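You operate a simulated robot arm through the tools that you are given. There is no shell and no other tool.

You are at the controls of a simulated robot arm. One attempt, no reset.

## Task
Scrub the limescale off the blue dish with brush and white paste.
Fine: lay the dish in the wooden block for it and leave it there; put the brush back. What is to be rubbed or washed off counts as gone when no trace of it is left.

Only the result counts: the job must be done as asked and must still hold three seconds after the hand-in. Knocking over, shifting, dropping, spilling or breaking anything else fails it.

## Robot
A 6-joint arm with a two-finger parallel gripper, fixed in place. Base frame: the origin is on the floor under the middle of its stand, x ahead of it, y to its left, z up; the work surface is at about z = 0.86. Lengths are in m, angles in degrees, forces in N, time in s.
With the tool pointing down near the work surface it reaches from about 0.26 to 0.68 m from the base axis. Its first joint turns from -66.0 to 66.0 degrees. Payload 2.9 kg.
The tool frame sits at the grasp point between the pads (the TCP): z along the fingers, y along the line on which they close. The tips reach 0.03 m beyond it. Largest opening 0.11 m; finger width 0.02, thickness 0.01; the body of the gripper, 0.048 by 0.112 m, starts 0.055 m behind the TCP.
Orientation is that of the tool frame in the base frame, as a unit quaternion [x, y, z, w]. With the fingers straight down and closing along the base's y, the tool's x points along the base's -x, its y along +y and its z along -z.

## Interface
- The arm moves only by the tool play_rows. Its argument "moves" is a list of rows, each a list of 7 numbers: the shift along the tool's x, y, z in m, then the turn, a rotation vector about the tool's x, y, z in degrees, then the closure, from 0 (fully open) to 1 (shut). In form: [[dx, dy, dz, ax, ay, az, hand], ...]. A call has 1 to 20 rows; each row shifts and turns the commanded pose from where the row before left it, along the tool's axes as they then stand. Each row takes 0.2 s and may step no farther than 0.05 m and 8.6 degrees from the row before; otherwise, or with a gripper value out of range, the whole call is refused. A pose out of reach is approached as far as the arm can. The call stops where the force on the tool passes 40 N (or 10 N more than at its start, if that is more) or the arm is blocked; 0.2 s more then pass. The fingers move at their own pace (about 0.108 m/s each) and stop on an object; they squeeze with about 23 N. The grip force told is the motor's: it shows also when the fingers shut on nothing. Time passes only in rows, and 0.2 s behind the last, so rows that do not move let the fingers close. It gives the time, the measured TCP pose, the force on the tool (base axes), the opening and the grip force at its end, in the units of the frame above (readings bear some noise), with the torque about the TCP (base axes, N m) and any sound that the robot's microphone picked up.
- Cameras (640 x 400 px; columns grow to the right, rows downward): "scene" is fixed at [0.0765, 0.427, 1.3999]; the picture's right is [-0.78, -0.62, 0.00], its down [-0.27, 0.34, -0.90] and it looks along [0.56, -0.71, -0.43] (base axes); focal length 317 px, centre (320, 200). "wrist" rides on the gripper at [0.072, 0.017, -0.103] in the tool frame; the picture's right is [-0.23, 0.97, 0.00], its down [-0.76, -0.18, -0.62] and it looks along [-0.61, -0.14, 0.78] (tool axes); focal length 222 px, centre (320, 200).
- snapshot(camera): a new picture of that camera. It takes no simulated time.
- pixel_to_xyz(camera, pixels): for up to 12 pixels [column, row] of the newest picture of that camera ("zoom" is the newest enlarged one), the place [x, y, z] in the base frame of the surface seen there, good to about 0.002 m. It takes no simulated time.
- close_up(camera, box): a new picture of the part [left, top, right, bottom] of that camera's present view, enlarged. It takes no simulated time.
- sign_off(): hands the job in; it is judged then, once.

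Leave the gripper open and the arm clear of the work at the hand-in unless told otherwise.

The tools are called after "Request:" as name(argument=value, ...) on one line, values as JSON. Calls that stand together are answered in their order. play_rows: Moves the arm, as the interface text tells. Its arguments: {"type":"object","properties":{"moves":{"type":"array","items":{"type":"array","items":{"type":"number"}}}},"required":["moves"]} The other tools are called the same way: snapshot (camera) takes a picture; pixel_to_xyz (camera, pixels) gives the place of the surface under pixels of a picture; close_up (camera, box) takes an enlarged picture of a part of a camera's view; sign_off () hands the job in.

At the start:

```text
time: 0.0
eef_pos: [0.4024, -0.2528, 1.1301]
ee_rot: [0.0, 1.0, 0.0, 0.001]
ft_force: [-0.4, -0.1, 0.2]
wrist_torque: [-0.03, 0.02, 0.01]
grip_width: 0.1101
grasp_force: 0.1
```

scene: 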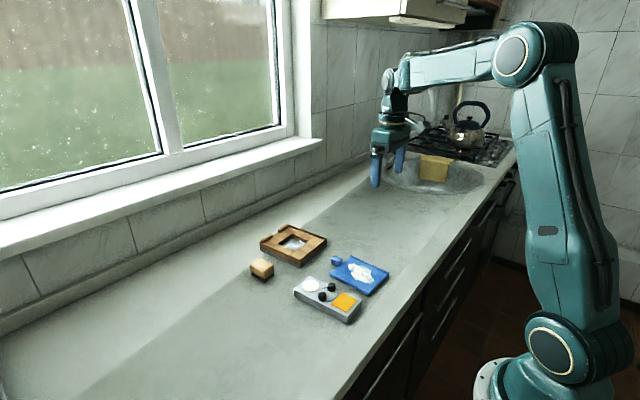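
wrist: 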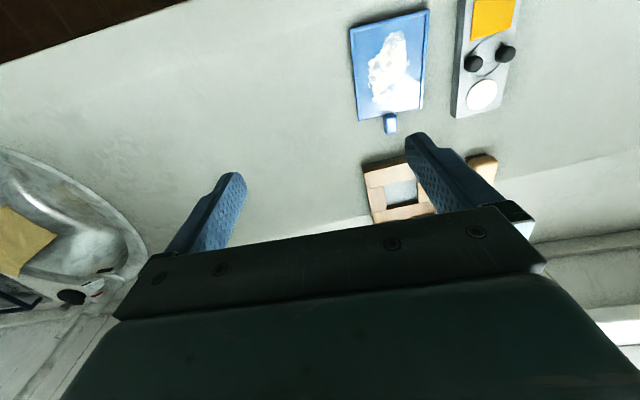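

I see the blue dish (about 360,275 in the scene view) with white limescale, a wooden frame block (292,244), a small wooden block that may be the brush (262,268), and a grey tray with white paste, knobs and a yellow/orange pad. I'll take enlarged pictures to see the details.

Request:
close_up(camera="scene", box=[230, 210, 410, 330])

Request:
close_up(camera="wrist", box=[330, 0, 550, 230])

Request:
close_up(camera="scene", box=[360, 80, 520, 200])

```text
3.33 times, centred on (320, 270) of scene
```

zoom: 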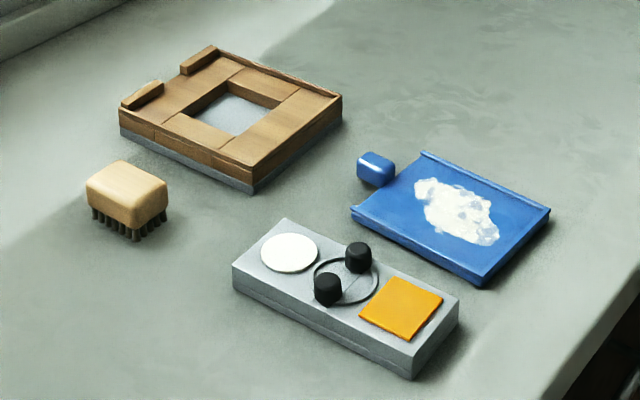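

```text
1.74 times, centred on (440, 115) of wrist
```

zoom: 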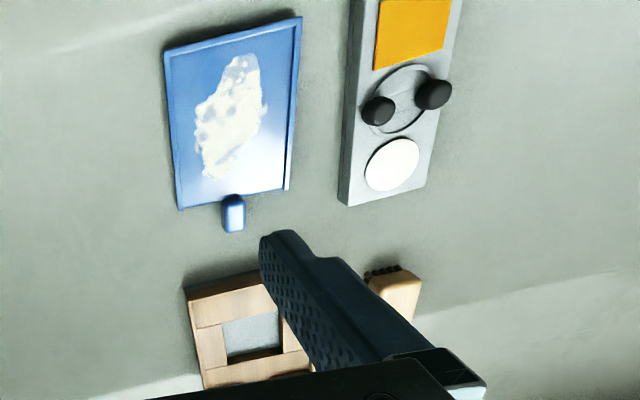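

```text
3.33 times, centred on (440, 140) of scene
```

zoom: 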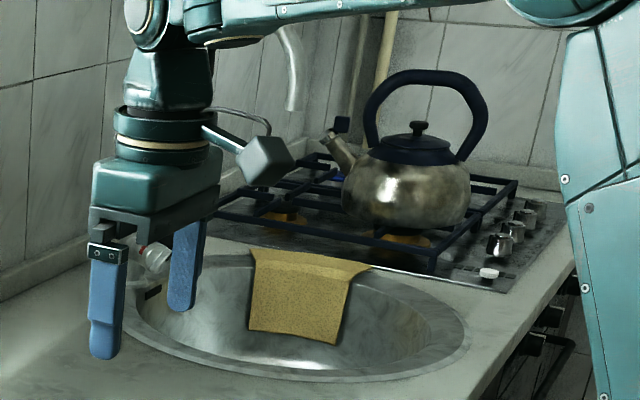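

I'll measure key points: the worktop, the dish corners, the wooden block, brush and paste tray, from a new enlarged scene picture.

Request:
close_up(camera="scene", box=[320, 240, 410, 300])

```text
6.67 times, centred on (365, 270) of scene
```

zoom: 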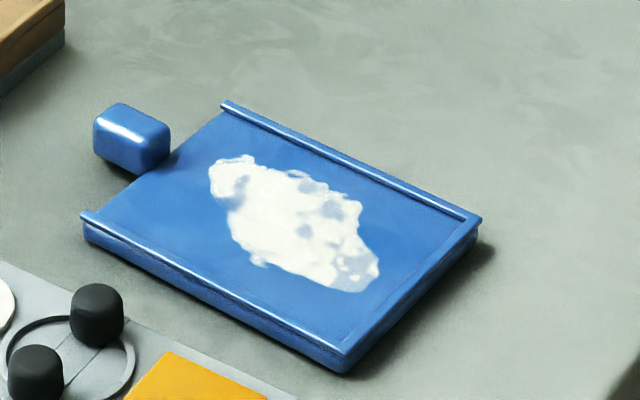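

The dish is a flat plate with a low rim on three sides and a grip block near (130,138). I'll measure its corners, the grip and the limescale outline.

Request:
pixel_to_xyz(camera="zoom", pixels=[[225, 106], [474, 219], [343, 360], [88, 216], [120, 110], [160, 130], [100, 140], [140, 170], [150, 160], [280, 150], [400, 250], [150, 220]])

Request:
pixel_to_xyz(camera="zoom", pixels=[[215, 165], [250, 160], [330, 190], [360, 220], [378, 270], [355, 290], [300, 270], [255, 262], [230, 215], [343, 372], [84, 235], [560, 200]])

```text
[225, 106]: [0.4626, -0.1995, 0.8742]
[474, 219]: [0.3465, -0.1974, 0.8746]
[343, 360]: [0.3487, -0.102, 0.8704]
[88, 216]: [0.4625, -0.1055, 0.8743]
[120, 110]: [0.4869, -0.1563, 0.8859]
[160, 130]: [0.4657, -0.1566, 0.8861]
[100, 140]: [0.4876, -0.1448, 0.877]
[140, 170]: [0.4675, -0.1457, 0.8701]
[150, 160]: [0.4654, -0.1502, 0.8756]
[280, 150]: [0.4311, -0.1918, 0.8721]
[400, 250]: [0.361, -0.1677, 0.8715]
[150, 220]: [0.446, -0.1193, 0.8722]
```

```text
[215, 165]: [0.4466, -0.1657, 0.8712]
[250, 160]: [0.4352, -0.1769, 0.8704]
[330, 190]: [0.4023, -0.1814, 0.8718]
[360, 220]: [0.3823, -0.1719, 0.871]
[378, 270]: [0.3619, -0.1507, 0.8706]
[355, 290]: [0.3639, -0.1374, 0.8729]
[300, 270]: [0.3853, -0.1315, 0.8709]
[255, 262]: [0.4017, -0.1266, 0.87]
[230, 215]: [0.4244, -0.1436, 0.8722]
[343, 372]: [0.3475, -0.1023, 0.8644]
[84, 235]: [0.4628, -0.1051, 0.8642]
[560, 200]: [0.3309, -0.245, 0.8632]
```

Next the wooden block and the brush, enlarged.

Request:
close_up(camera="scene", box=[240, 215, 336, 280])

```text
6.15 times, centred on (288, 248) of scene
```

zoom: 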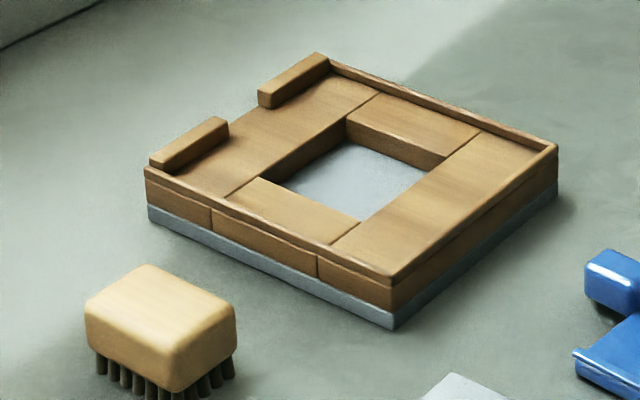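

Request:
pixel_to_xyz(camera="zoom", pixels=[[317, 56], [325, 65], [268, 92], [270, 105], [222, 120], [158, 158], [150, 172], [225, 132], [395, 278], [552, 148], [394, 325], [148, 210]])

Request:
pixel_to_xyz(camera="zoom", pixels=[[350, 112], [452, 155], [358, 220], [260, 176], [350, 180], [300, 120], [450, 200], [250, 220], [240, 110], [390, 80], [540, 150], [300, 230]])

Request:
pixel_to_xyz(camera="zoom", pixels=[[145, 268], [235, 305], [178, 355], [90, 305], [160, 300], [90, 335], [180, 385], [235, 345], [172, 398], [100, 372], [235, 375], [40, 330]])

```text
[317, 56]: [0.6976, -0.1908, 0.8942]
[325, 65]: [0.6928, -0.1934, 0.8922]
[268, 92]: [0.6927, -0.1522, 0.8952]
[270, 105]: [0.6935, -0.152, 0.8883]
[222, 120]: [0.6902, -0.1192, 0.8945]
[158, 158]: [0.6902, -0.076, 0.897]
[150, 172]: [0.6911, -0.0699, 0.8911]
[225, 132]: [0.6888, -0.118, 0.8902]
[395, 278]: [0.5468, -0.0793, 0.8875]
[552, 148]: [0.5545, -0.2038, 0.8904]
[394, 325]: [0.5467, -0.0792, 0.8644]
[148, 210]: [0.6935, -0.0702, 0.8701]
```

```text
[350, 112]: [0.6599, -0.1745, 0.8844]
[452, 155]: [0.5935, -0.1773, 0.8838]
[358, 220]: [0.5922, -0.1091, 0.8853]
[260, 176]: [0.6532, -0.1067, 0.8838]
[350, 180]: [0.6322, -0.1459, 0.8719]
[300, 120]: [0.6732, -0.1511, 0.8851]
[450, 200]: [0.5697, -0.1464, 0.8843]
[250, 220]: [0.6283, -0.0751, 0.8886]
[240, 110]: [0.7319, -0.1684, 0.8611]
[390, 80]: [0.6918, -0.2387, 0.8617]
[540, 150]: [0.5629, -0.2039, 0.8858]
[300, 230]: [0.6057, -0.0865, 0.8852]
```

```text
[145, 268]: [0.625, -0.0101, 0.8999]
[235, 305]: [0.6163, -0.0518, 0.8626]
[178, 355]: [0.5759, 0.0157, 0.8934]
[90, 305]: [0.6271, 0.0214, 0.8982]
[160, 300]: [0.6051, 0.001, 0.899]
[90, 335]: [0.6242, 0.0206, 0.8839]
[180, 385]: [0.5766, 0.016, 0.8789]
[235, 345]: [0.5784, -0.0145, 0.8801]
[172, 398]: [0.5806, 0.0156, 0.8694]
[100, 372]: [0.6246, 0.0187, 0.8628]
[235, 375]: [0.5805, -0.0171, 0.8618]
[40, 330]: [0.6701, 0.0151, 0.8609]
```

Now the tray with the white disc, the orange pad and the black knobs.

Request:
close_up(camera="scene", box=[285, 265, 372, 330])

```text
6.15 times, centred on (328, 298) of scene
```

zoom: 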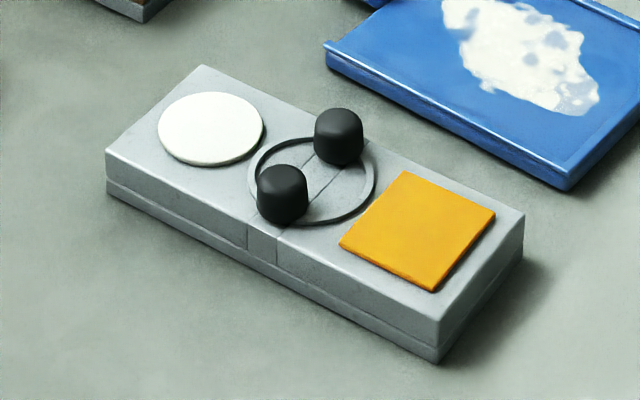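

Request:
pixel_to_xyz(camera="zoom", pixels=[[210, 94], [260, 125], [210, 165], [160, 128], [210, 128], [338, 112], [338, 150], [283, 170], [283, 210], [255, 165], [372, 170], [310, 180]])

Request:
pixel_to_xyz(camera="zoom", pixels=[[202, 68], [522, 214], [438, 345], [107, 152], [406, 173], [493, 210], [434, 290], [341, 242], [415, 230], [438, 362], [107, 190], [250, 200]])

```text
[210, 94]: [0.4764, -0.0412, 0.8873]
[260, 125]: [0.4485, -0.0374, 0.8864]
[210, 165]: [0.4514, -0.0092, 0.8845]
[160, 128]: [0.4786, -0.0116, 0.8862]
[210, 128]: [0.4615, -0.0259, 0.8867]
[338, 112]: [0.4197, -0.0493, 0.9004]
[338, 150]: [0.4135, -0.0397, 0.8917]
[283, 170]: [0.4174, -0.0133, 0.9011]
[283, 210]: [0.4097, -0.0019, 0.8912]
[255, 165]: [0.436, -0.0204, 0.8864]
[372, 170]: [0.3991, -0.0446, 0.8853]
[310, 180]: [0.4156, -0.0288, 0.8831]
```

```text
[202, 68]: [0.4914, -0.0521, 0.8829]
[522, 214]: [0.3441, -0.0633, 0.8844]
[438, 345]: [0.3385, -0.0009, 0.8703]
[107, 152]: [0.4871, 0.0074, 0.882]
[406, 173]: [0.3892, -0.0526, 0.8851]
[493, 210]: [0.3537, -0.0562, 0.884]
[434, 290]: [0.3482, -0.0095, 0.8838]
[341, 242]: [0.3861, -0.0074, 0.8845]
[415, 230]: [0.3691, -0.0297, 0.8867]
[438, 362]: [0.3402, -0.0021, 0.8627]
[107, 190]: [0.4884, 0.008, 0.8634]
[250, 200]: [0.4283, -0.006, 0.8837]
```

The white paste is the white disc at about (0.463, -0.025, 0.887); the orange pad is something else, to be avoided. The brush stands at about (0.60, 0.003). Next I move the hand above the wooden block to look at it from the wrist camera.

Request:
play_rows(moves=[[-0.03, 0.0226, 0.016, 0, 0, 0, 0], [-0.03, 0.0226, 0.016, 0, 0, 0, 0], [-0.03, 0.0226, 0.016, 0, 0, 0, 0], [-0.03, 0.0226, 0.016, 0, 0, 0, 0], [-0.03, 0.0226, 0.016, 0, 0, 0, 0]])

Request:
snapshot(camera="wrist")

```text
time: 1.2
eef_pos: [0.5545, -0.1388, 1.0527]
ee_rot: [0.0, 1.0, 0.0, 0.001]
ft_force: [0.7, -0.2, 0.2]
wrist_torque: [0.0, 0.0, -0.05]
grip_width: 0.11
grasp_force: 0.1
```

```text
taken
```

wrist: 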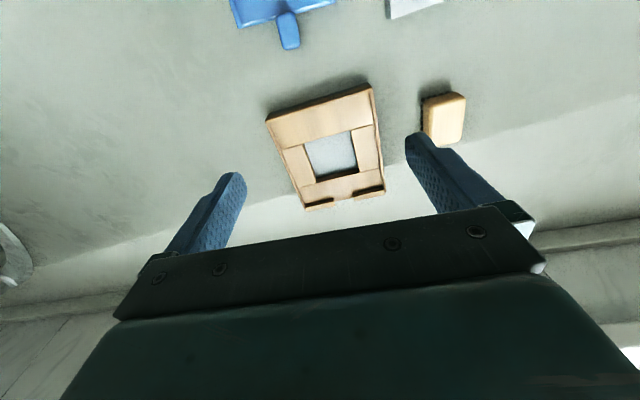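

The block sits at about (330,145) in the wrist picture, with its gapped stops at its far (+x) end. I'll enlarge it.

Request:
close_up(camera="wrist", box=[255, 70, 415, 220])

Request:
close_up(camera="wrist", box=[220, 0, 360, 60])

```text
2.67 times, centred on (335, 145) of wrist
```

zoom: 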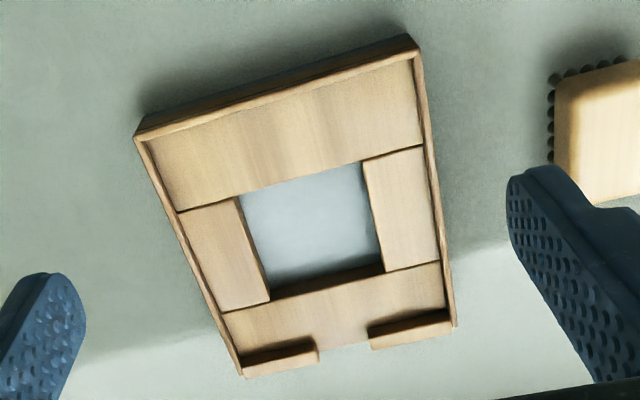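

```text
4.57 times, centred on (290, 30) of wrist
```

zoom: 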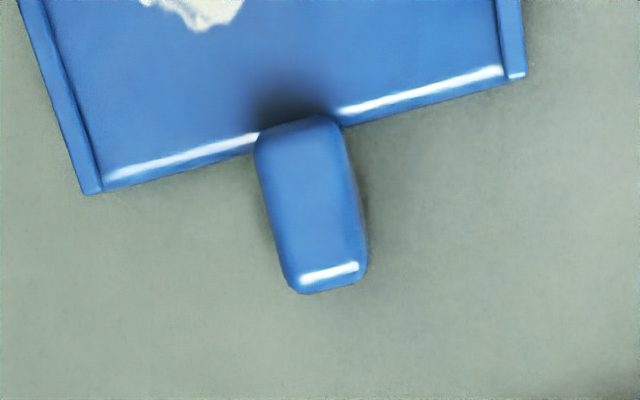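

I'll measure the dish grip in this enlarged view.

Request:
pixel_to_xyz(camera="zoom", pixels=[[262, 140], [335, 125], [295, 283], [360, 270], [300, 130], [310, 200], [325, 280], [92, 190], [520, 75], [258, 150], [345, 150], [365, 290]])

Request:
close_up(camera="wrist", box=[255, 70, 415, 220])

Request:
pixel_to_xyz(camera="zoom", pixels=[[140, 142], [410, 58], [418, 45], [455, 320], [450, 310], [243, 360], [240, 365], [318, 345], [368, 332], [318, 355], [372, 345], [345, 335]])

Request:
pixel_to_xyz(camera="zoom", pixels=[[150, 145], [405, 65], [160, 205], [425, 140], [225, 310], [440, 262], [440, 310], [245, 355], [140, 130], [420, 40], [345, 350], [280, 375]])

```text
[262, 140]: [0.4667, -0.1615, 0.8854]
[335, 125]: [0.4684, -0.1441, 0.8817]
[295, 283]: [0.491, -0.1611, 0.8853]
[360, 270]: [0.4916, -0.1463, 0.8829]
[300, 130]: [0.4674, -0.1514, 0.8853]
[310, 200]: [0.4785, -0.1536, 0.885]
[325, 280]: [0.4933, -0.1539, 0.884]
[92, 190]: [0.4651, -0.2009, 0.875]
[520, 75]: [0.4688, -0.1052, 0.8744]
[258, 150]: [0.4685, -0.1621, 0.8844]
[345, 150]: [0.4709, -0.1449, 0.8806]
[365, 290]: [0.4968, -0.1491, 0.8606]
```

```text
2.67 times, centred on (335, 145) of wrist
```

zoom: 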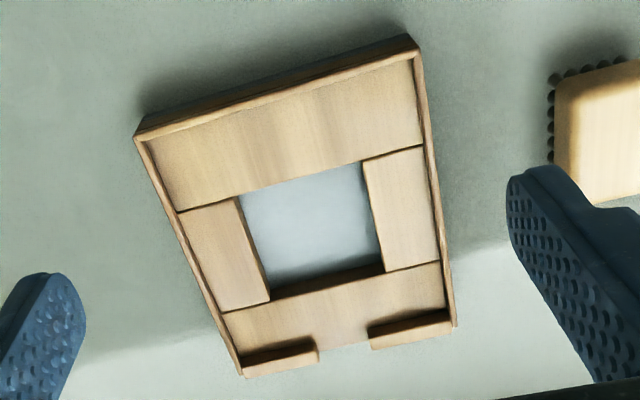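

```text
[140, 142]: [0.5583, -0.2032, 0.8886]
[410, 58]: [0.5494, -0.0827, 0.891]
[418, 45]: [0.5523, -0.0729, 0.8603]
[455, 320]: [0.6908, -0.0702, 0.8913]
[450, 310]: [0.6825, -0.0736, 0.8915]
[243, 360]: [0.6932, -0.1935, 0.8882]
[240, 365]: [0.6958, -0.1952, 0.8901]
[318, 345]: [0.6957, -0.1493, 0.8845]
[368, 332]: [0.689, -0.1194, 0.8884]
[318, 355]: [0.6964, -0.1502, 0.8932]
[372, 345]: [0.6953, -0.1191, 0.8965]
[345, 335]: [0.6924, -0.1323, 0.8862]
```

```text
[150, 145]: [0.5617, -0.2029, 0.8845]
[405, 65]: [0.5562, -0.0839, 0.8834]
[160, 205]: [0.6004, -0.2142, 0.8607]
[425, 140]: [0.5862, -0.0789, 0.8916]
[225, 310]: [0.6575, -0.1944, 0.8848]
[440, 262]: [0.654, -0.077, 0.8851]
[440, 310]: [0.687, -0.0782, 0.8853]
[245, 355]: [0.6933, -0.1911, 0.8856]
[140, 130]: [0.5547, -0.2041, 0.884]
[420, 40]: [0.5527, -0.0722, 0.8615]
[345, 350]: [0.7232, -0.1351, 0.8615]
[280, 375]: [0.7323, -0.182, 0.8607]
```

The recess in the block is about 0.13 by 0.115 m and turned about +4°, with a gap at its far end for the dish's grip. The dish is about 0.096 m wide, so I can take it across its width. I move the hand above the dish for a closer look.

Request:
play_rows(moves=[[0.0366, -0.0033, 0.0132, 0, 0, 0, 0], [0.0366, -0.0033, 0.0132, 0, 0, 0, 0], [0.0366, -0.0033, 0.0132, 0, 0, 0, 0], [0.0366, -0.0033, 0.0132, 0, 0, 0, 0]])

Request:
snapshot(camera="wrist")

```text
time: 2.2
eef_pos: [0.4026, -0.1523, 0.9986]
ee_rot: [0.0, 1.0, 0.0, 0.0]
ft_force: [0.5, 0.4, 1.1]
wrist_torque: [0.01, 0.01, 0.01]
grip_width: 0.1099
grasp_force: 0.0
```

```text
taken
```

wrist: 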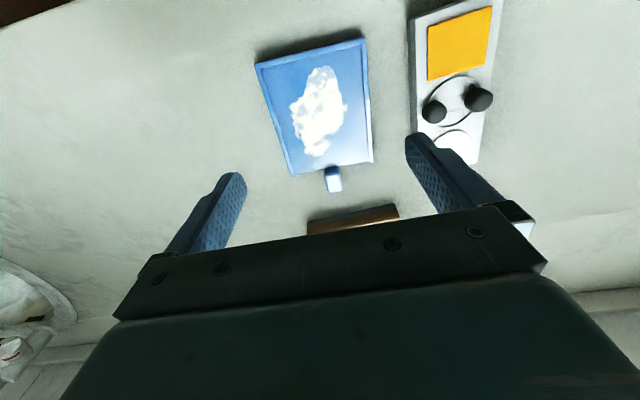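

I'll enlarge the dish in this view and measure its edges.

Request:
close_up(camera="wrist", box=[245, 30, 385, 200])

```text
2.35 times, centred on (315, 115) of wrist
```

zoom: 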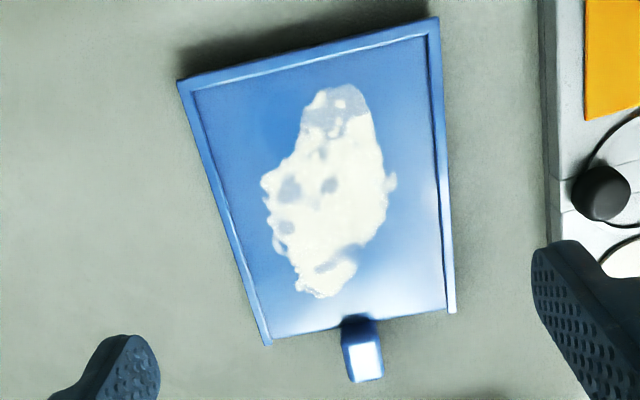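

Request:
pixel_to_xyz(camera="zoom", pixels=[[182, 84], [434, 22], [452, 308], [266, 340], [200, 95], [425, 38], [440, 305], [275, 333], [345, 325], [375, 320], [352, 378], [382, 372]])

Request:
pixel_to_xyz(camera="zoom", pixels=[[328, 88], [362, 95], [385, 160], [395, 182], [378, 215], [355, 270], [320, 298], [295, 290], [280, 245], [262, 185], [295, 155], [305, 105]])

```text
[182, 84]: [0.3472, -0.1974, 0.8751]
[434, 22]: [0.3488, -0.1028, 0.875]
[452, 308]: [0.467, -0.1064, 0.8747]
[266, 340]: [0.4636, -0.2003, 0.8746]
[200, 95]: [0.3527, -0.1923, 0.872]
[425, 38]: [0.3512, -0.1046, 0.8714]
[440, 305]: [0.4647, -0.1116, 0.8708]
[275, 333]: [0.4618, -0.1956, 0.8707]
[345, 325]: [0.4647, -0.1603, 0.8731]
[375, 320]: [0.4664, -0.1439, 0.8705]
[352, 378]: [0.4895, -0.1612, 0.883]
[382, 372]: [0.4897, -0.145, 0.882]
```

```text
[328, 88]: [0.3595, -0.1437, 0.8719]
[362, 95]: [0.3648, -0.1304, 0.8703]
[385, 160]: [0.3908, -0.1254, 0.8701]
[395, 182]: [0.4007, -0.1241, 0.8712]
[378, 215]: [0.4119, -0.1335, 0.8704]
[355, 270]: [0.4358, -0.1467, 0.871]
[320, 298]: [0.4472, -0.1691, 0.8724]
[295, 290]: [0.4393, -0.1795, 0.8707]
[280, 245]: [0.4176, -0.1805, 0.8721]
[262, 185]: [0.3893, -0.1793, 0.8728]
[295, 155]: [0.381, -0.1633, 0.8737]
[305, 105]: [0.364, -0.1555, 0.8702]
```

Dish centre is about (0.4065, -0.1517), turned -1.6°. I turn the hand by that, hold still and read the settled pose.

Request:
play_rows(moves=[[0, 0, 0.02, 0, 0, 1.6, 0], [0, 0, 0, 0, 0, 0, 0], [0, 0, 0, 0, 0, 0, 0]])

```text
time: 3.0
eef_pos: [0.404, -0.1526, 0.9785]
ee_rot: [0.014, 1.0, 0.0, 0.0]
ft_force: [-0.4, -0.1, -0.4]
wrist_torque: [-0.01, 0.0, -0.01]
grip_width: 0.11
grasp_force: 0.0
```

The yaw is right. Now I lower to TCP z about 0.8975, fingers either side of the dish, still open.

Request:
play_rows(moves=[[-0.003, 0.001, 0.03, 0, 0, 0, 0], [0, 0, 0.02, 0, 0, 0, 0], [0, 0, 0.02, 0, 0, 0, 0], [0, 0, 0.01, 0, 0, 0, 0], [0, 0, 0, 0, 0, 0, 0], [0, 0, 0, 0, 0, 0, 0]])

Request:
snapshot(camera="wrist")

Request:
close_up(camera="scene", box=[290, 210, 410, 310])

```text
time: 4.4
eef_pos: [0.4077, -0.1516, 0.8974]
ee_rot: [0.014, 1.0, 0.0, 0.0]
ft_force: [-0.2, -0.4, 0.0]
wrist_torque: [-0.01, 0.02, 0.05]
grip_width: 0.11
grasp_force: 0.2
```

```text
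taken
```

wrist: 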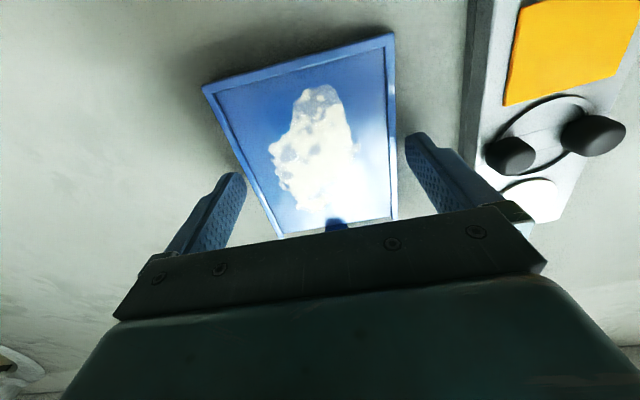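

```text
4.00 times, centred on (350, 260) of scene
```

zoom: 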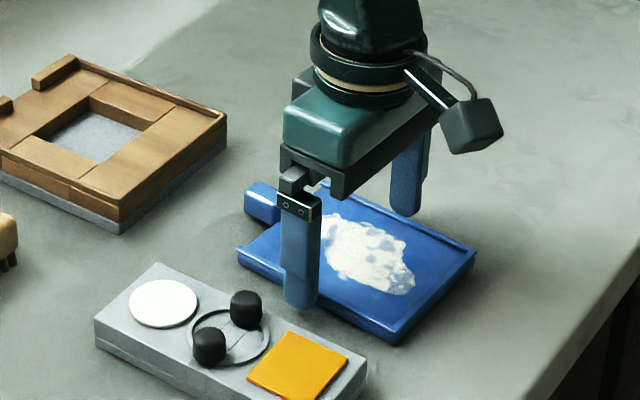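

Both fingers straddle the dish, pose (0.408, -0.152, 0.8974). I close on it.

Request:
play_rows(moves=[[0, 0, 0, 0, 0, 0, 0.2], [0, 0, 0, 0, 0, 0, 0.5], [0, 0, 0, 0, 0, 0, 1], [0, 0, 0, 0, 0, 0, 1]])

Request:
close_up(camera="scene", box=[290, 210, 410, 310])

```text
time: 5.4
eef_pos: [0.4076, -0.1518, 0.8967]
ee_rot: [0.013, 1.0, 0.0, -0.001]
ft_force: [0.3, 0.6, 0.5]
wrist_torque: [-0.03, 0.01, -0.03]
grip_width: 0.0995
grasp_force: 23.2
```

```text
4.00 times, centred on (350, 260) of scene
```

zoom: 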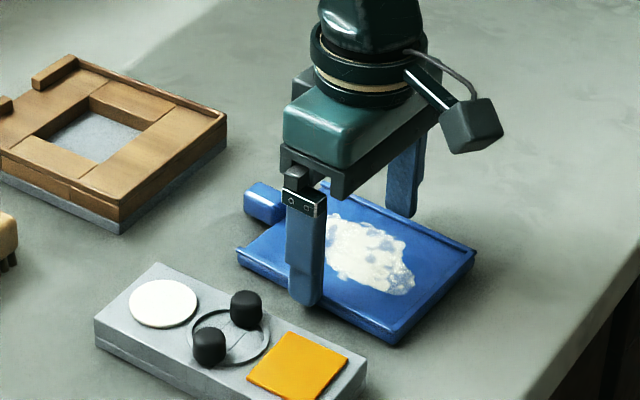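

The fingers hold the dish at 0.0995 m with 23 N. I lift 3 cm and check that it comes up level.

Request:
play_rows(moves=[[0, 0, -0.005, 0, 0, 0, 1], [0, 0, -0.01, 0, 0, 0, 1], [0, 0, -0.015, 0, 0, 0, 1], [0, 0, 0, 0, 0, 0, 1]])

Request:
close_up(camera="scene", box=[290, 190, 410, 300])

Request:
snapshot(camera="wrist")

```text
time: 6.4
eef_pos: [0.4088, -0.1514, 0.928]
ee_rot: [0.014, 1.0, 0.0, 0.0]
ft_force: [0.1, 0.4, -2.4]
wrist_torque: [0.0, 0.02, 0.03]
grip_width: 0.0996
grasp_force: 23.0
```

```text
3.64 times, centred on (350, 245) of scene
```

zoom: 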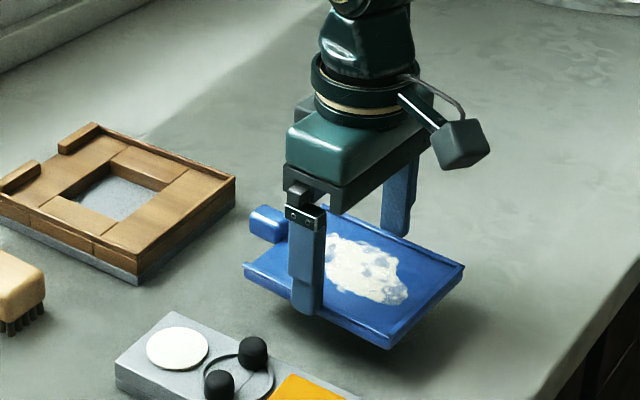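

```text
taken
```

wrist: 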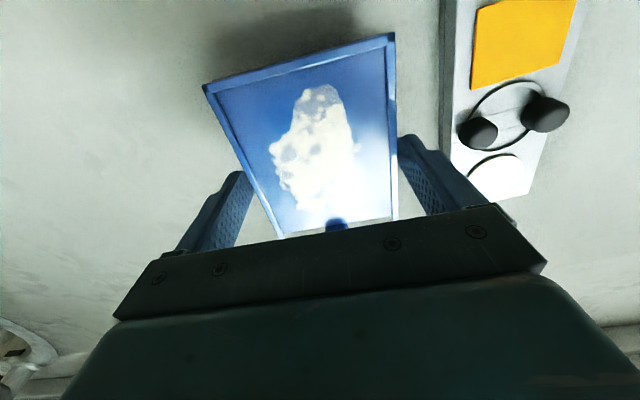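

The dish is up and seems level (about 2.4 N). I'll measure its corner heights in the wrist picture: corners near (205,88), (393,36), (395,215), (278,232).

Request:
pixel_to_xyz(camera="wrist", pixels=[[206, 88], [392, 38], [395, 212], [279, 233], [230, 110], [370, 70], [378, 200], [290, 220], [300, 80], [392, 120]])

```text
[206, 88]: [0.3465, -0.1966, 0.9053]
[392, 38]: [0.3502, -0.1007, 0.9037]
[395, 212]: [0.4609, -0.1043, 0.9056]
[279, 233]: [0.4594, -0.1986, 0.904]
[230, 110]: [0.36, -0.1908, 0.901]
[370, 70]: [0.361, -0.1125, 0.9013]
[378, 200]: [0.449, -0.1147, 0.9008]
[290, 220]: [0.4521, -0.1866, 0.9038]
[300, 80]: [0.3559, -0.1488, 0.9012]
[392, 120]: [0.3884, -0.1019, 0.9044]
```

Level to within 1 mm. I raise it, carry it over the block and turn it to the block's yaw.

Request:
play_rows(moves=[[0, 0, -0.02, 0, 0, 0, 1], [0, 0, -0.03, 0, 0, 0, 1], [-0.025, 0.0024, 0, 0, 0, 0, 1], [-0.035, 0.00336, 0, 0, 0, 0, 1], [-0.035, 0.00336, 0, 0, 0, 0, 1], [-0.035, 0.00336, 0, 0, 0, 0, 1], [-0.035, 0.00336, 0, 0, 0, 0, 1], [-0.03, 0.00288, 0, 0, 0, 0, 1], [-0.0188, 0.0018, 0, 0, 0, 0, 1], [0, 0, 0, 0, 0, -2.65, 1], [0, 0, 0, 0, 0, -2.65, 1], [0, 0, 0, 0, 0, 0, 1], [0, 0, 0, 0, 0, 0, 1]])

Request:
snapshot(camera="wrist")

Request:
close_up(camera="scene", box=[235, 150, 375, 280])

```text
time: 9.2
eef_pos: [0.6231, -0.1374, 0.9781]
ee_rot: [-0.032, 0.999, 0.0, 0.001]
ft_force: [-0.3, 0.5, -3.3]
wrist_torque: [0.01, 0.02, -0.01]
grip_width: 0.0997
grasp_force: 23.0
```

```text
taken
```

wrist: 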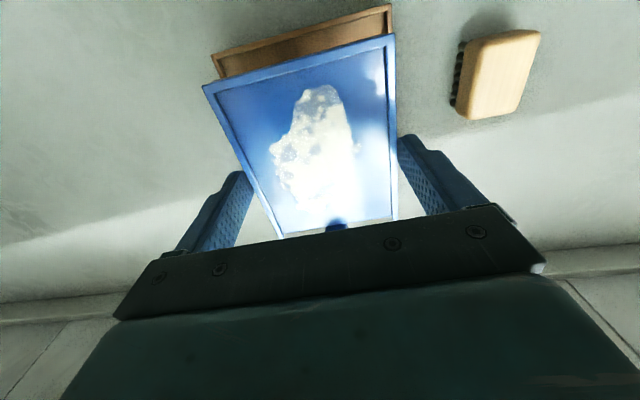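

```text
3.08 times, centred on (305, 215) of scene
```

zoom: 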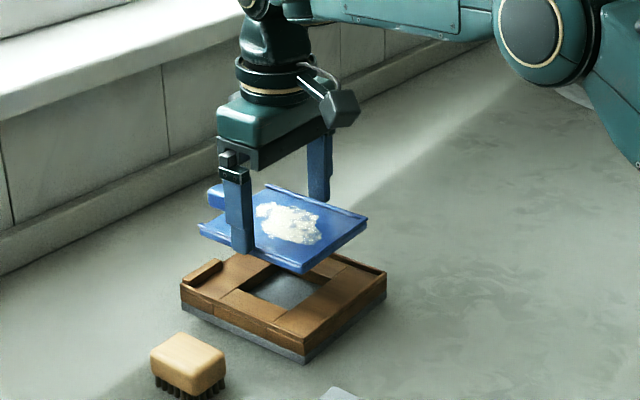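

I'll measure the dish and block corners together here: block near edge at (213,57) and (390,8); dish corners at (206,88), (392,38).

Request:
pixel_to_xyz(camera="wrist", pixels=[[214, 57], [388, 8], [206, 88], [392, 38], [395, 212], [279, 233], [392, 22], [218, 72], [300, 32], [330, 228]])

Request:
close_up(camera="wrist", box=[195, 0, 405, 110])

```text
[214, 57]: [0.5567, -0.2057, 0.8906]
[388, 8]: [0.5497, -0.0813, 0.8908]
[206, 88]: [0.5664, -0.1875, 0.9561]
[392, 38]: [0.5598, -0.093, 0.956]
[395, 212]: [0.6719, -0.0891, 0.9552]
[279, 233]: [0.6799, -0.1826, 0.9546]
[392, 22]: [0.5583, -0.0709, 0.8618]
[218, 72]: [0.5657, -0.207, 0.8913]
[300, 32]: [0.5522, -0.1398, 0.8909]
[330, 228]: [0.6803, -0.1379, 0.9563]
```

```text
3.05 times, centred on (300, 55) of wrist
```

zoom: 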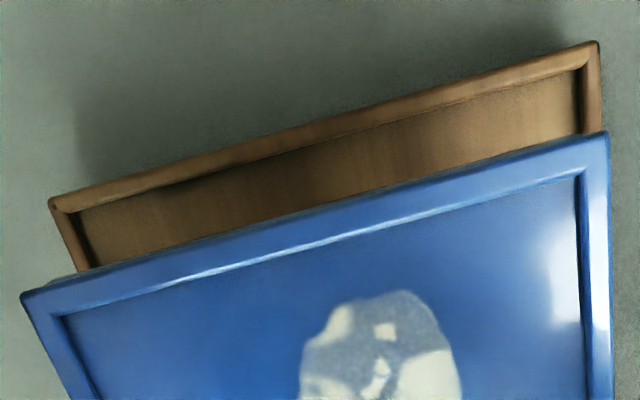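

Request:
pixel_to_xyz(camera="zoom", pixels=[[52, 203], [595, 45], [80, 215], [576, 72], [70, 213], [583, 66], [92, 262], [579, 125], [597, 125], [72, 265], [320, 145], [320, 130]])

```text
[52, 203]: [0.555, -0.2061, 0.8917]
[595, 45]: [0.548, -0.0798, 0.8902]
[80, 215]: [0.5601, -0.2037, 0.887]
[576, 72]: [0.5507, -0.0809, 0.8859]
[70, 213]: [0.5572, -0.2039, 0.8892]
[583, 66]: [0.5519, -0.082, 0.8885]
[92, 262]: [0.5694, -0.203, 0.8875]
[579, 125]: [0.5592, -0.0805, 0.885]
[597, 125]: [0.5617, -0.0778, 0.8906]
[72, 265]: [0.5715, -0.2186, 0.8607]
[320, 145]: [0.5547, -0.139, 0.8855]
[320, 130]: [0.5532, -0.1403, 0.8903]
```

The dish is centred sideways (y -0.138) and about 3 mm close to the near rim. I shift it 3 mm outward and lower it to just above the deck (finger tips stay over the block's rim, top 0.891).

Request:
play_rows(moves=[[-0.003, 0, 0.01, 0, 0, 0, 1], [0, 0, 0.02, 0, 0, 0, 1], [0, 0, 0.015, 0, 0, 0, 1], [0, 0, 0.007, 0, 0, 0, 1], [0, 0, 0.002, 0, 0, 0, 1], [0, 0, 0, 0, 0, 0, 1], [0, 0, 0, 0, 0, 0, 1]])

Request:
close_up(camera="scene", box=[235, 170, 355, 280])

Request:
close_up(camera="wrist", box=[170, 0, 470, 240])

```text
time: 10.8
eef_pos: [0.6259, -0.1356, 0.9234]
ee_rot: [-0.032, 0.999, 0.0, -0.001]
ft_force: [0.2, -0.3, -3.0]
wrist_torque: [0.02, 0.03, 0.04]
grip_width: 0.0996
grasp_force: 22.7
```

```text
3.64 times, centred on (295, 225) of scene
```

zoom: 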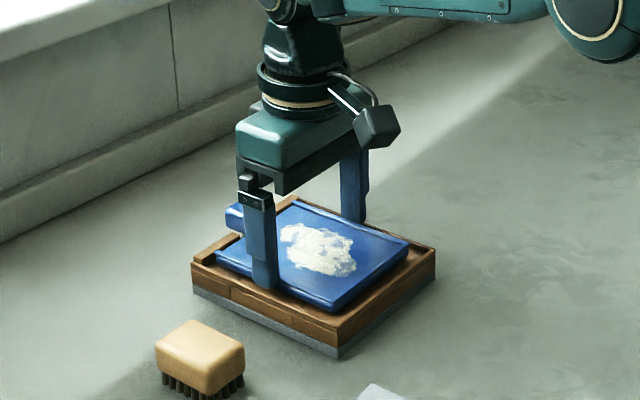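

```text
1.67 times, centred on (320, 120) of wrist
```

zoom: 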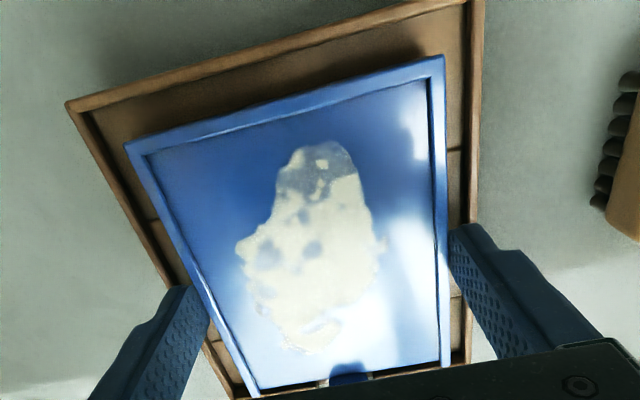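

No contact yet (force -3 N = dish weight). Near-rim gap looks larger than the gap to the far stops, so I'll measure both.

Request:
pixel_to_xyz(camera="zoom", pixels=[[130, 147], [440, 60], [280, 112], [88, 112], [468, 8], [270, 62], [250, 388], [445, 362], [320, 380], [225, 380], [465, 360], [240, 395]])

Request:
close_up(camera="scene", box=[255, 210, 315, 250])

Request:
pixel_to_xyz(camera="zoom", pixels=[[150, 230], [200, 200], [230, 180], [130, 240], [100, 260], [220, 150], [250, 180], [280, 130], [170, 250], [140, 270], [120, 200], [200, 120]])

```text
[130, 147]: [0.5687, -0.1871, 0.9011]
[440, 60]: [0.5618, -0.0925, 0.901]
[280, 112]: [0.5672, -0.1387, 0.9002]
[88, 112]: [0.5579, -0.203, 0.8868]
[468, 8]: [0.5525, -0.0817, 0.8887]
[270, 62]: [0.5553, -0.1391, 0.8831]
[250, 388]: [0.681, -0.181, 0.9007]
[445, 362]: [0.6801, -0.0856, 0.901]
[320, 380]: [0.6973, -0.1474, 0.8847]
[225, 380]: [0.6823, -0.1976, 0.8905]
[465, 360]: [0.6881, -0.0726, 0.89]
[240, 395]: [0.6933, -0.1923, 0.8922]
```

```text
10.00 times, centred on (285, 230) of scene
```

zoom: 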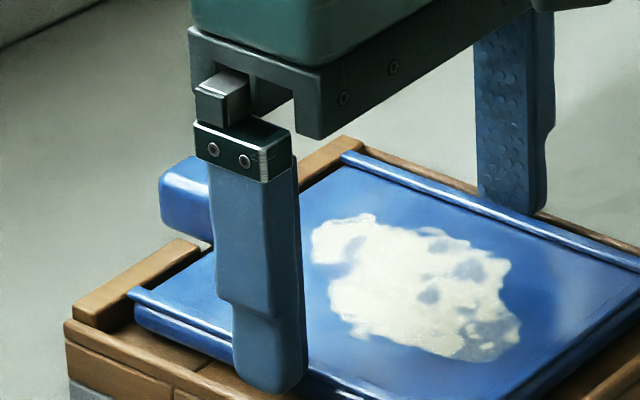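

```text
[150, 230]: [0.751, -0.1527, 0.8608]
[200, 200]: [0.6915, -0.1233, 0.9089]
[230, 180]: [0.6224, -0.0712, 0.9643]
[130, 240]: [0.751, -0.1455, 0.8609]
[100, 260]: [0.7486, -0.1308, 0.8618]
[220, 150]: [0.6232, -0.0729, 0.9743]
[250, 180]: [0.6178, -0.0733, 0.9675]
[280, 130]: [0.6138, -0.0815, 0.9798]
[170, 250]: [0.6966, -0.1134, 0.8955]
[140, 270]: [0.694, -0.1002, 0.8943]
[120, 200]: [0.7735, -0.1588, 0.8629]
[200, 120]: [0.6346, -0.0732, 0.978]
```

Request:
pixel_to_xyz(camera="zoom", pixels=[[133, 290], [145, 300], [195, 248], [100, 312], [180, 240], [80, 305], [345, 155], [340, 165], [320, 160], [335, 140], [210, 262], [120, 318]])

```text
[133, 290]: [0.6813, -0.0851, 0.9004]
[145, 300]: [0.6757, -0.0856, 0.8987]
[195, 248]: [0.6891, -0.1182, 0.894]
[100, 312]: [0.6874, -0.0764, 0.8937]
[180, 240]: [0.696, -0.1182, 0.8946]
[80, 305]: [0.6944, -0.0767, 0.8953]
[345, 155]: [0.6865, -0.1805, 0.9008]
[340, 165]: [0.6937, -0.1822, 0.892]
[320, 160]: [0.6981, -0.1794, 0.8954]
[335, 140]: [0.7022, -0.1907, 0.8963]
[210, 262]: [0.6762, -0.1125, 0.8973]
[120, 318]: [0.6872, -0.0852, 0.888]
```

Gaps: about 9 mm near, 6 mm far, and the grip sits in the gap between the stops. I move back 1.5 mm, lower 1.5 mm more and open the fingers, then rise.

Request:
play_rows(moves=[[0.0015, 0, 0.0008, 0, 0, 0, 1], [0, 0, 0.0007, 0, 0, 0, 1], [0, 0, 0, 0, 0, 0, 1], [0, 0, 0, 0, 0, 0, 0.03], [0, 0, 0, 0, 0, 0, 0.03]])

Request:
close_up(camera="scene", box=[235, 190, 345, 270])

```text
time: 12.0
eef_pos: [0.6253, -0.1378, 0.9231]
ee_rot: [-0.032, 0.999, 0.0, 0.0]
ft_force: [0.0, -0.1, 0.2]
wrist_torque: [-0.05, 0.01, 0.01]
grip_width: 0.1068
grasp_force: 0.1
```

```text
5.00 times, centred on (290, 230) of scene
```

zoom: 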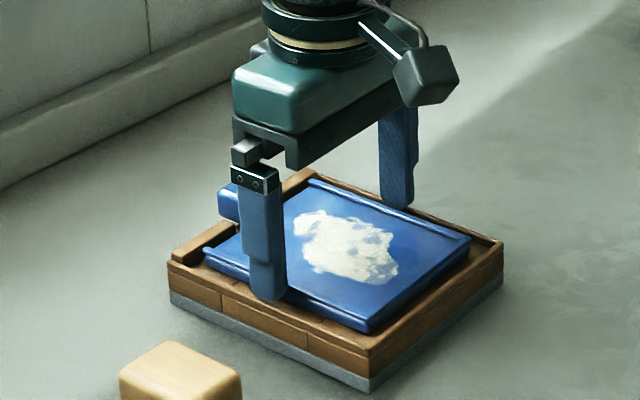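

The dish is released and seated. I rise clear and move over the brush.

Request:
play_rows(moves=[[0, 0, -0.01, 0, 0, 0, 0.03], [0, 0, -0.03, 0, 0, 0, 0], [0, 0, -0.035, 0, 0, 0, 0], [0.004, 0.0356, 0, 0, 0, 0, 0], [0.004, 0.0356, 0, 0, 0, 0, 0], [0.004, 0.0356, 0, 0, 0, 0, 0], [0.004, 0.0356, 0, 0, 0, 0, 0], [0, 0, 0, 0, 0, -1.8, 0], [0, 0, 0, 0, 0, 0, 0]])

Request:
snapshot(camera="wrist")

Request:
close_up(camera="scene", box=[245, 205, 345, 285])

```text
time: 14.0
eef_pos: [0.5982, 0.0047, 0.9967]
ee_rot: [-0.048, 0.999, 0.0, 0.0]
ft_force: [-0.3, 0.5, -0.6]
wrist_torque: [0.01, 0.04, 0.0]
grip_width: 0.1102
grasp_force: 0.0
```

```text
taken
```

wrist: 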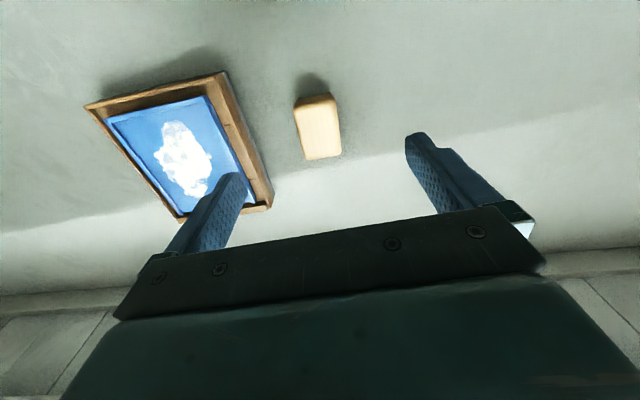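

```text
5.00 times, centred on (295, 245) of scene
```

zoom: 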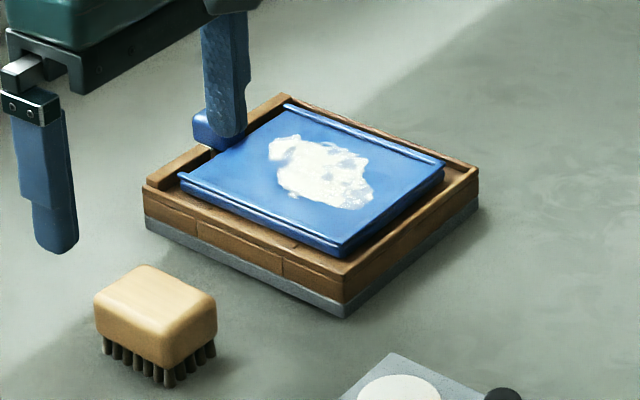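

The dish lies in the block. Now I enlarge the brush at about (318,125) in the wrist view and measure it.

Request:
close_up(camera="wrist", box=[278, 75, 358, 175])

```text
4.00 times, centred on (318, 125) of wrist
```

zoom: 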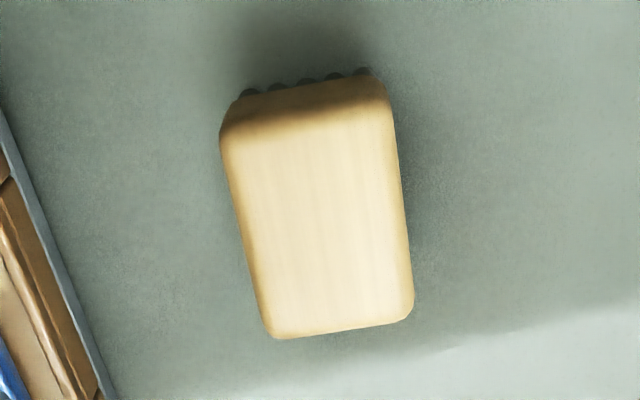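

Request:
pixel_to_xyz(camera="zoom", pixels=[[225, 140], [392, 105], [412, 305], [270, 330], [320, 220], [245, 240], [403, 220], [230, 110], [385, 80], [300, 95], [250, 92], [365, 72]])

Request:
close_up(camera="scene", box=[245, 250, 290, 285])

Request:
pixel_to_xyz(camera="zoom", pixels=[[230, 60], [80, 120], [250, 235], [380, 130], [100, 180], [240, 280], [380, 200], [110, 230], [245, 335], [370, 270], [280, 150], [150, 260]])

```text
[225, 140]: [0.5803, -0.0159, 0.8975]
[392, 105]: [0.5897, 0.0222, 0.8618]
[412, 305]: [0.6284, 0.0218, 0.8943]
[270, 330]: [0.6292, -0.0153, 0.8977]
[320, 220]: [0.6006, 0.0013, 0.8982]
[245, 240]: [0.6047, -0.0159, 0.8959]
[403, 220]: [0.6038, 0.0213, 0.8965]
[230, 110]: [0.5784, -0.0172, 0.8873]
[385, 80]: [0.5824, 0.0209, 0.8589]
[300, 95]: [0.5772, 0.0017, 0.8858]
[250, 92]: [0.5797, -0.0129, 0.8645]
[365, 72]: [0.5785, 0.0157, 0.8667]
```

```text
11.43 times, centred on (268, 268) of scene
```

zoom: 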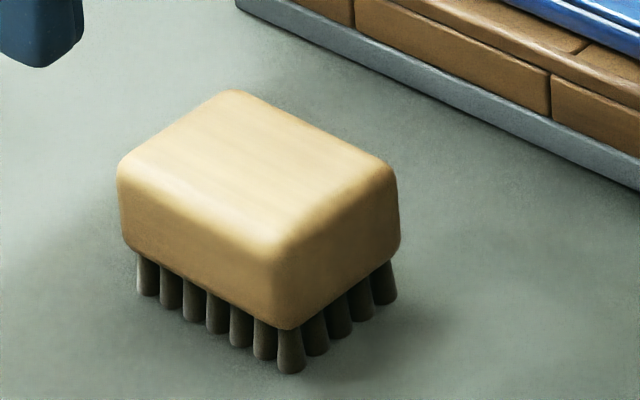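

```text
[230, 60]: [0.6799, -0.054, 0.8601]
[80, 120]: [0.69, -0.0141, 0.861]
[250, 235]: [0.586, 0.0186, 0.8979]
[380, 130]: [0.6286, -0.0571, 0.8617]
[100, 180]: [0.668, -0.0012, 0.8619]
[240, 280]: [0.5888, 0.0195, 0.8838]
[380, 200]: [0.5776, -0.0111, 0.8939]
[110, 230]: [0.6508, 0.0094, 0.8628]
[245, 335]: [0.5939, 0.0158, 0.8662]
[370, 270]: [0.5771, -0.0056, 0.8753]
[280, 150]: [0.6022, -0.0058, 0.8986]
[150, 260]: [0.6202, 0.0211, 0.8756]
```

The brush is about 0.037 m wide, 0.052 long, centre (0.603, 0.0025), yaw about 2.5°, top at 0.898. I align and go down to z 0.94.

Request:
play_rows(moves=[[-0.0047, -0.0024, 0, 0, 0, 3, 0], [0, 0, 0.03, 0, 0, 0, 0], [0, 0, 0.025, 0, 0, 0, 0], [0, 0, 0, 0, 0, 0, 0], [0, 0, 0, 0, 0, 0, 0]])

Request:
close_up(camera="wrist", box=[200, 60, 460, 240])

```text
time: 15.2
eef_pos: [0.6038, 0.0024, 0.9416]
ee_rot: [-0.022, 1.0, 0.0, 0.0]
ft_force: [-0.1, 0.3, -0.2]
wrist_torque: [-0.01, 0.0, 0.0]
grip_width: 0.1098
grasp_force: 0.1
```

```text
2.22 times, centred on (330, 150) of wrist
```

zoom: 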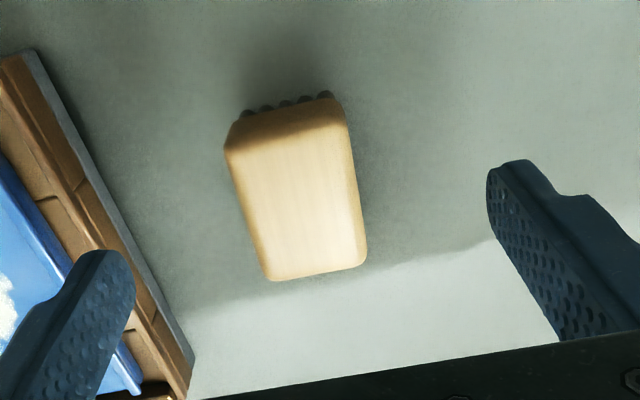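

Aligned. I narrow the opening to about 0.07 m to stay away from the block, then lower to TCP z 0.906.

Request:
play_rows(moves=[[0, 0, 0, 0, 0, 0, 0.36], [0, 0, 0.015, 0, 0, 0, 0.36], [0, 0, 0.013, 0, 0, 0, 0.36], [0, 0, 0.0075, 0, 0, 0, 0.36], [0, 0, 0, 0, 0, 0, 0.36], [0, 0, 0, 0, 0, 0, 0.36]])

Request:
close_up(camera="scene", box=[230, 220, 310, 290])

Request:
close_up(camera="wrist", box=[200, 60, 460, 240])

```text
time: 16.6
eef_pos: [0.6057, 0.0028, 0.907]
ee_rot: [-0.023, 1.0, 0.0, 0.0]
ft_force: [-0.2, -0.2, 0.0]
wrist_torque: [0.01, -0.02, 0.02]
grip_width: 0.0703
grasp_force: 0.0
```

```text
5.71 times, centred on (270, 255) of scene
```

zoom: 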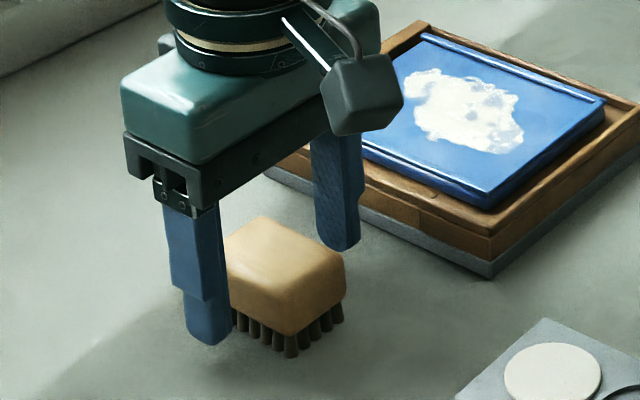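

```text
2.22 times, centred on (330, 150) of wrist
```

zoom: 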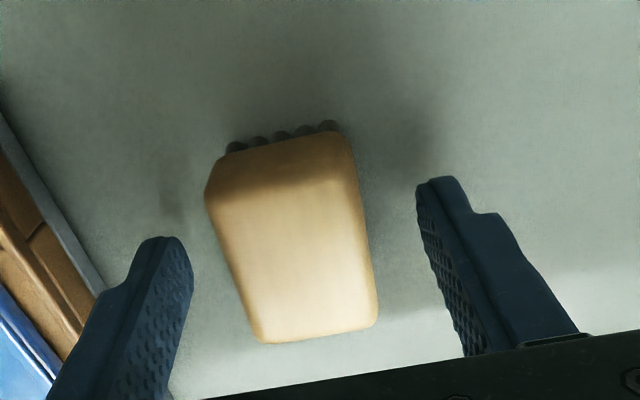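

Request:
pixel_to_xyz(camera="zoom", pixels=[[210, 195], [225, 240], [255, 325], [352, 170], [362, 220], [375, 310], [290, 240], [262, 340], [372, 322], [185, 260], [425, 190], [280, 150]])

```text
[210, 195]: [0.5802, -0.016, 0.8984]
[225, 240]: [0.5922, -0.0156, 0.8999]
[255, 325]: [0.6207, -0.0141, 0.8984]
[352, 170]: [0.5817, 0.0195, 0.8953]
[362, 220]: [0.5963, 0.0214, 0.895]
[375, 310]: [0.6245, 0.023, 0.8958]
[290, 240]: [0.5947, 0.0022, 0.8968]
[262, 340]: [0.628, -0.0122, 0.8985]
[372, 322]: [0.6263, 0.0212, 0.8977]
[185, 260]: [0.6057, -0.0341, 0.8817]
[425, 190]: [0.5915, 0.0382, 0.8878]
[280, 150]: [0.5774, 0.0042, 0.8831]
```

The brush is centred between the fingers. I close on it.

Request:
play_rows(moves=[[0, 0, 0, 0, 0, 0, 0.6], [0, 0, 0, 0, 0, 0, 0.8], [0, 0, 0, 0, 0, 0, 1], [0, 0, 0, 0, 0, 0, 1]])

Request:
close_up(camera="scene", box=[230, 220, 310, 290])

```text
time: 17.6
eef_pos: [0.6048, 0.0032, 0.9067]
ee_rot: [-0.022, 1.0, 0.0, 0.0]
ft_force: [-0.2, 0.3, -0.4]
wrist_torque: [0.03, -0.03, 0.0]
grip_width: 0.0392
grasp_force: 22.7
```

```text
5.71 times, centred on (270, 255) of scene
```

zoom: 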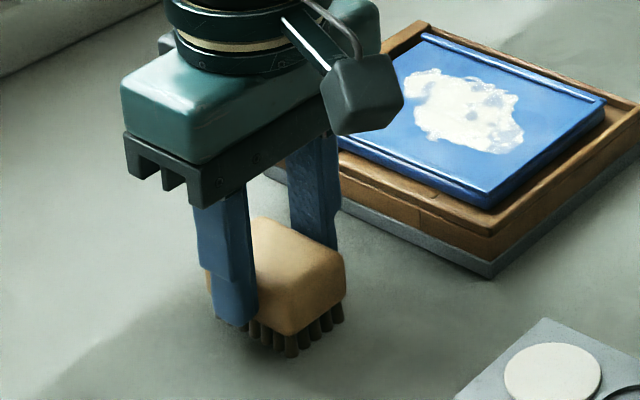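

The brush is held (0.039 m, 22.7 N). I lift it and carry it over the white paste disc, its centre aimed at (0.466, -0.025), clear of the knobs.

Request:
play_rows(moves=[[0, 0, -0.008, 0, 0, 0, 1], [0, 0, -0.03, 0, 0, 0, 1], [0, 0, -0.03, 0, 0, 0, 1], [0.0276, -0.0044, 0, 0, 0, 0, 1], [0.0276, -0.0044, 0, 0, 0, 0, 1], [0.0276, -0.0044, 0, 0, 0, 0, 1], [0.0276, -0.0044, 0, 0, 0, 0, 1], [0.0277, -0.0044, 0, 0, 0, 0, 1], [0, 0, 0, 0, 0, 0, 1], [0, 0, 0, 0, 0, 0, 1]])

Request:
close_up(camera="scene", box=[270, 210, 380, 330])

Request:
snapshot(camera="wrist")

```text
time: 19.8
eef_pos: [0.4693, -0.0274, 0.9743]
ee_rot: [-0.021, 1.0, 0.0, 0.0]
ft_force: [-0.5, -0.7, -0.6]
wrist_torque: [0.0, -0.02, 0.01]
grip_width: 0.039
grasp_force: 23.0
```

```text
3.33 times, centred on (325, 270) of scene
```

zoom: 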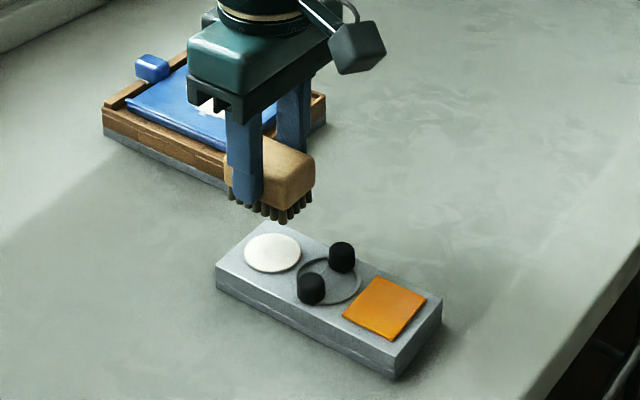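

```text
taken
```

wrist: 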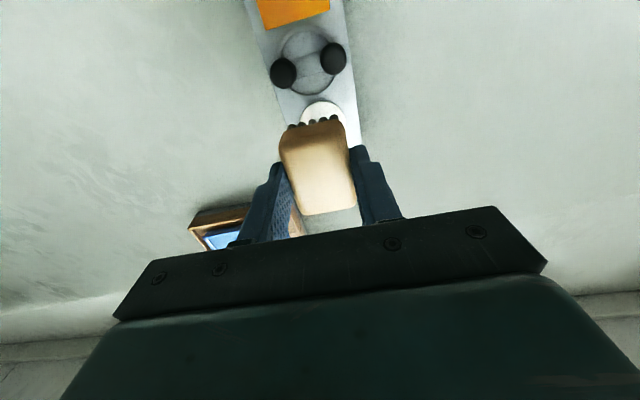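

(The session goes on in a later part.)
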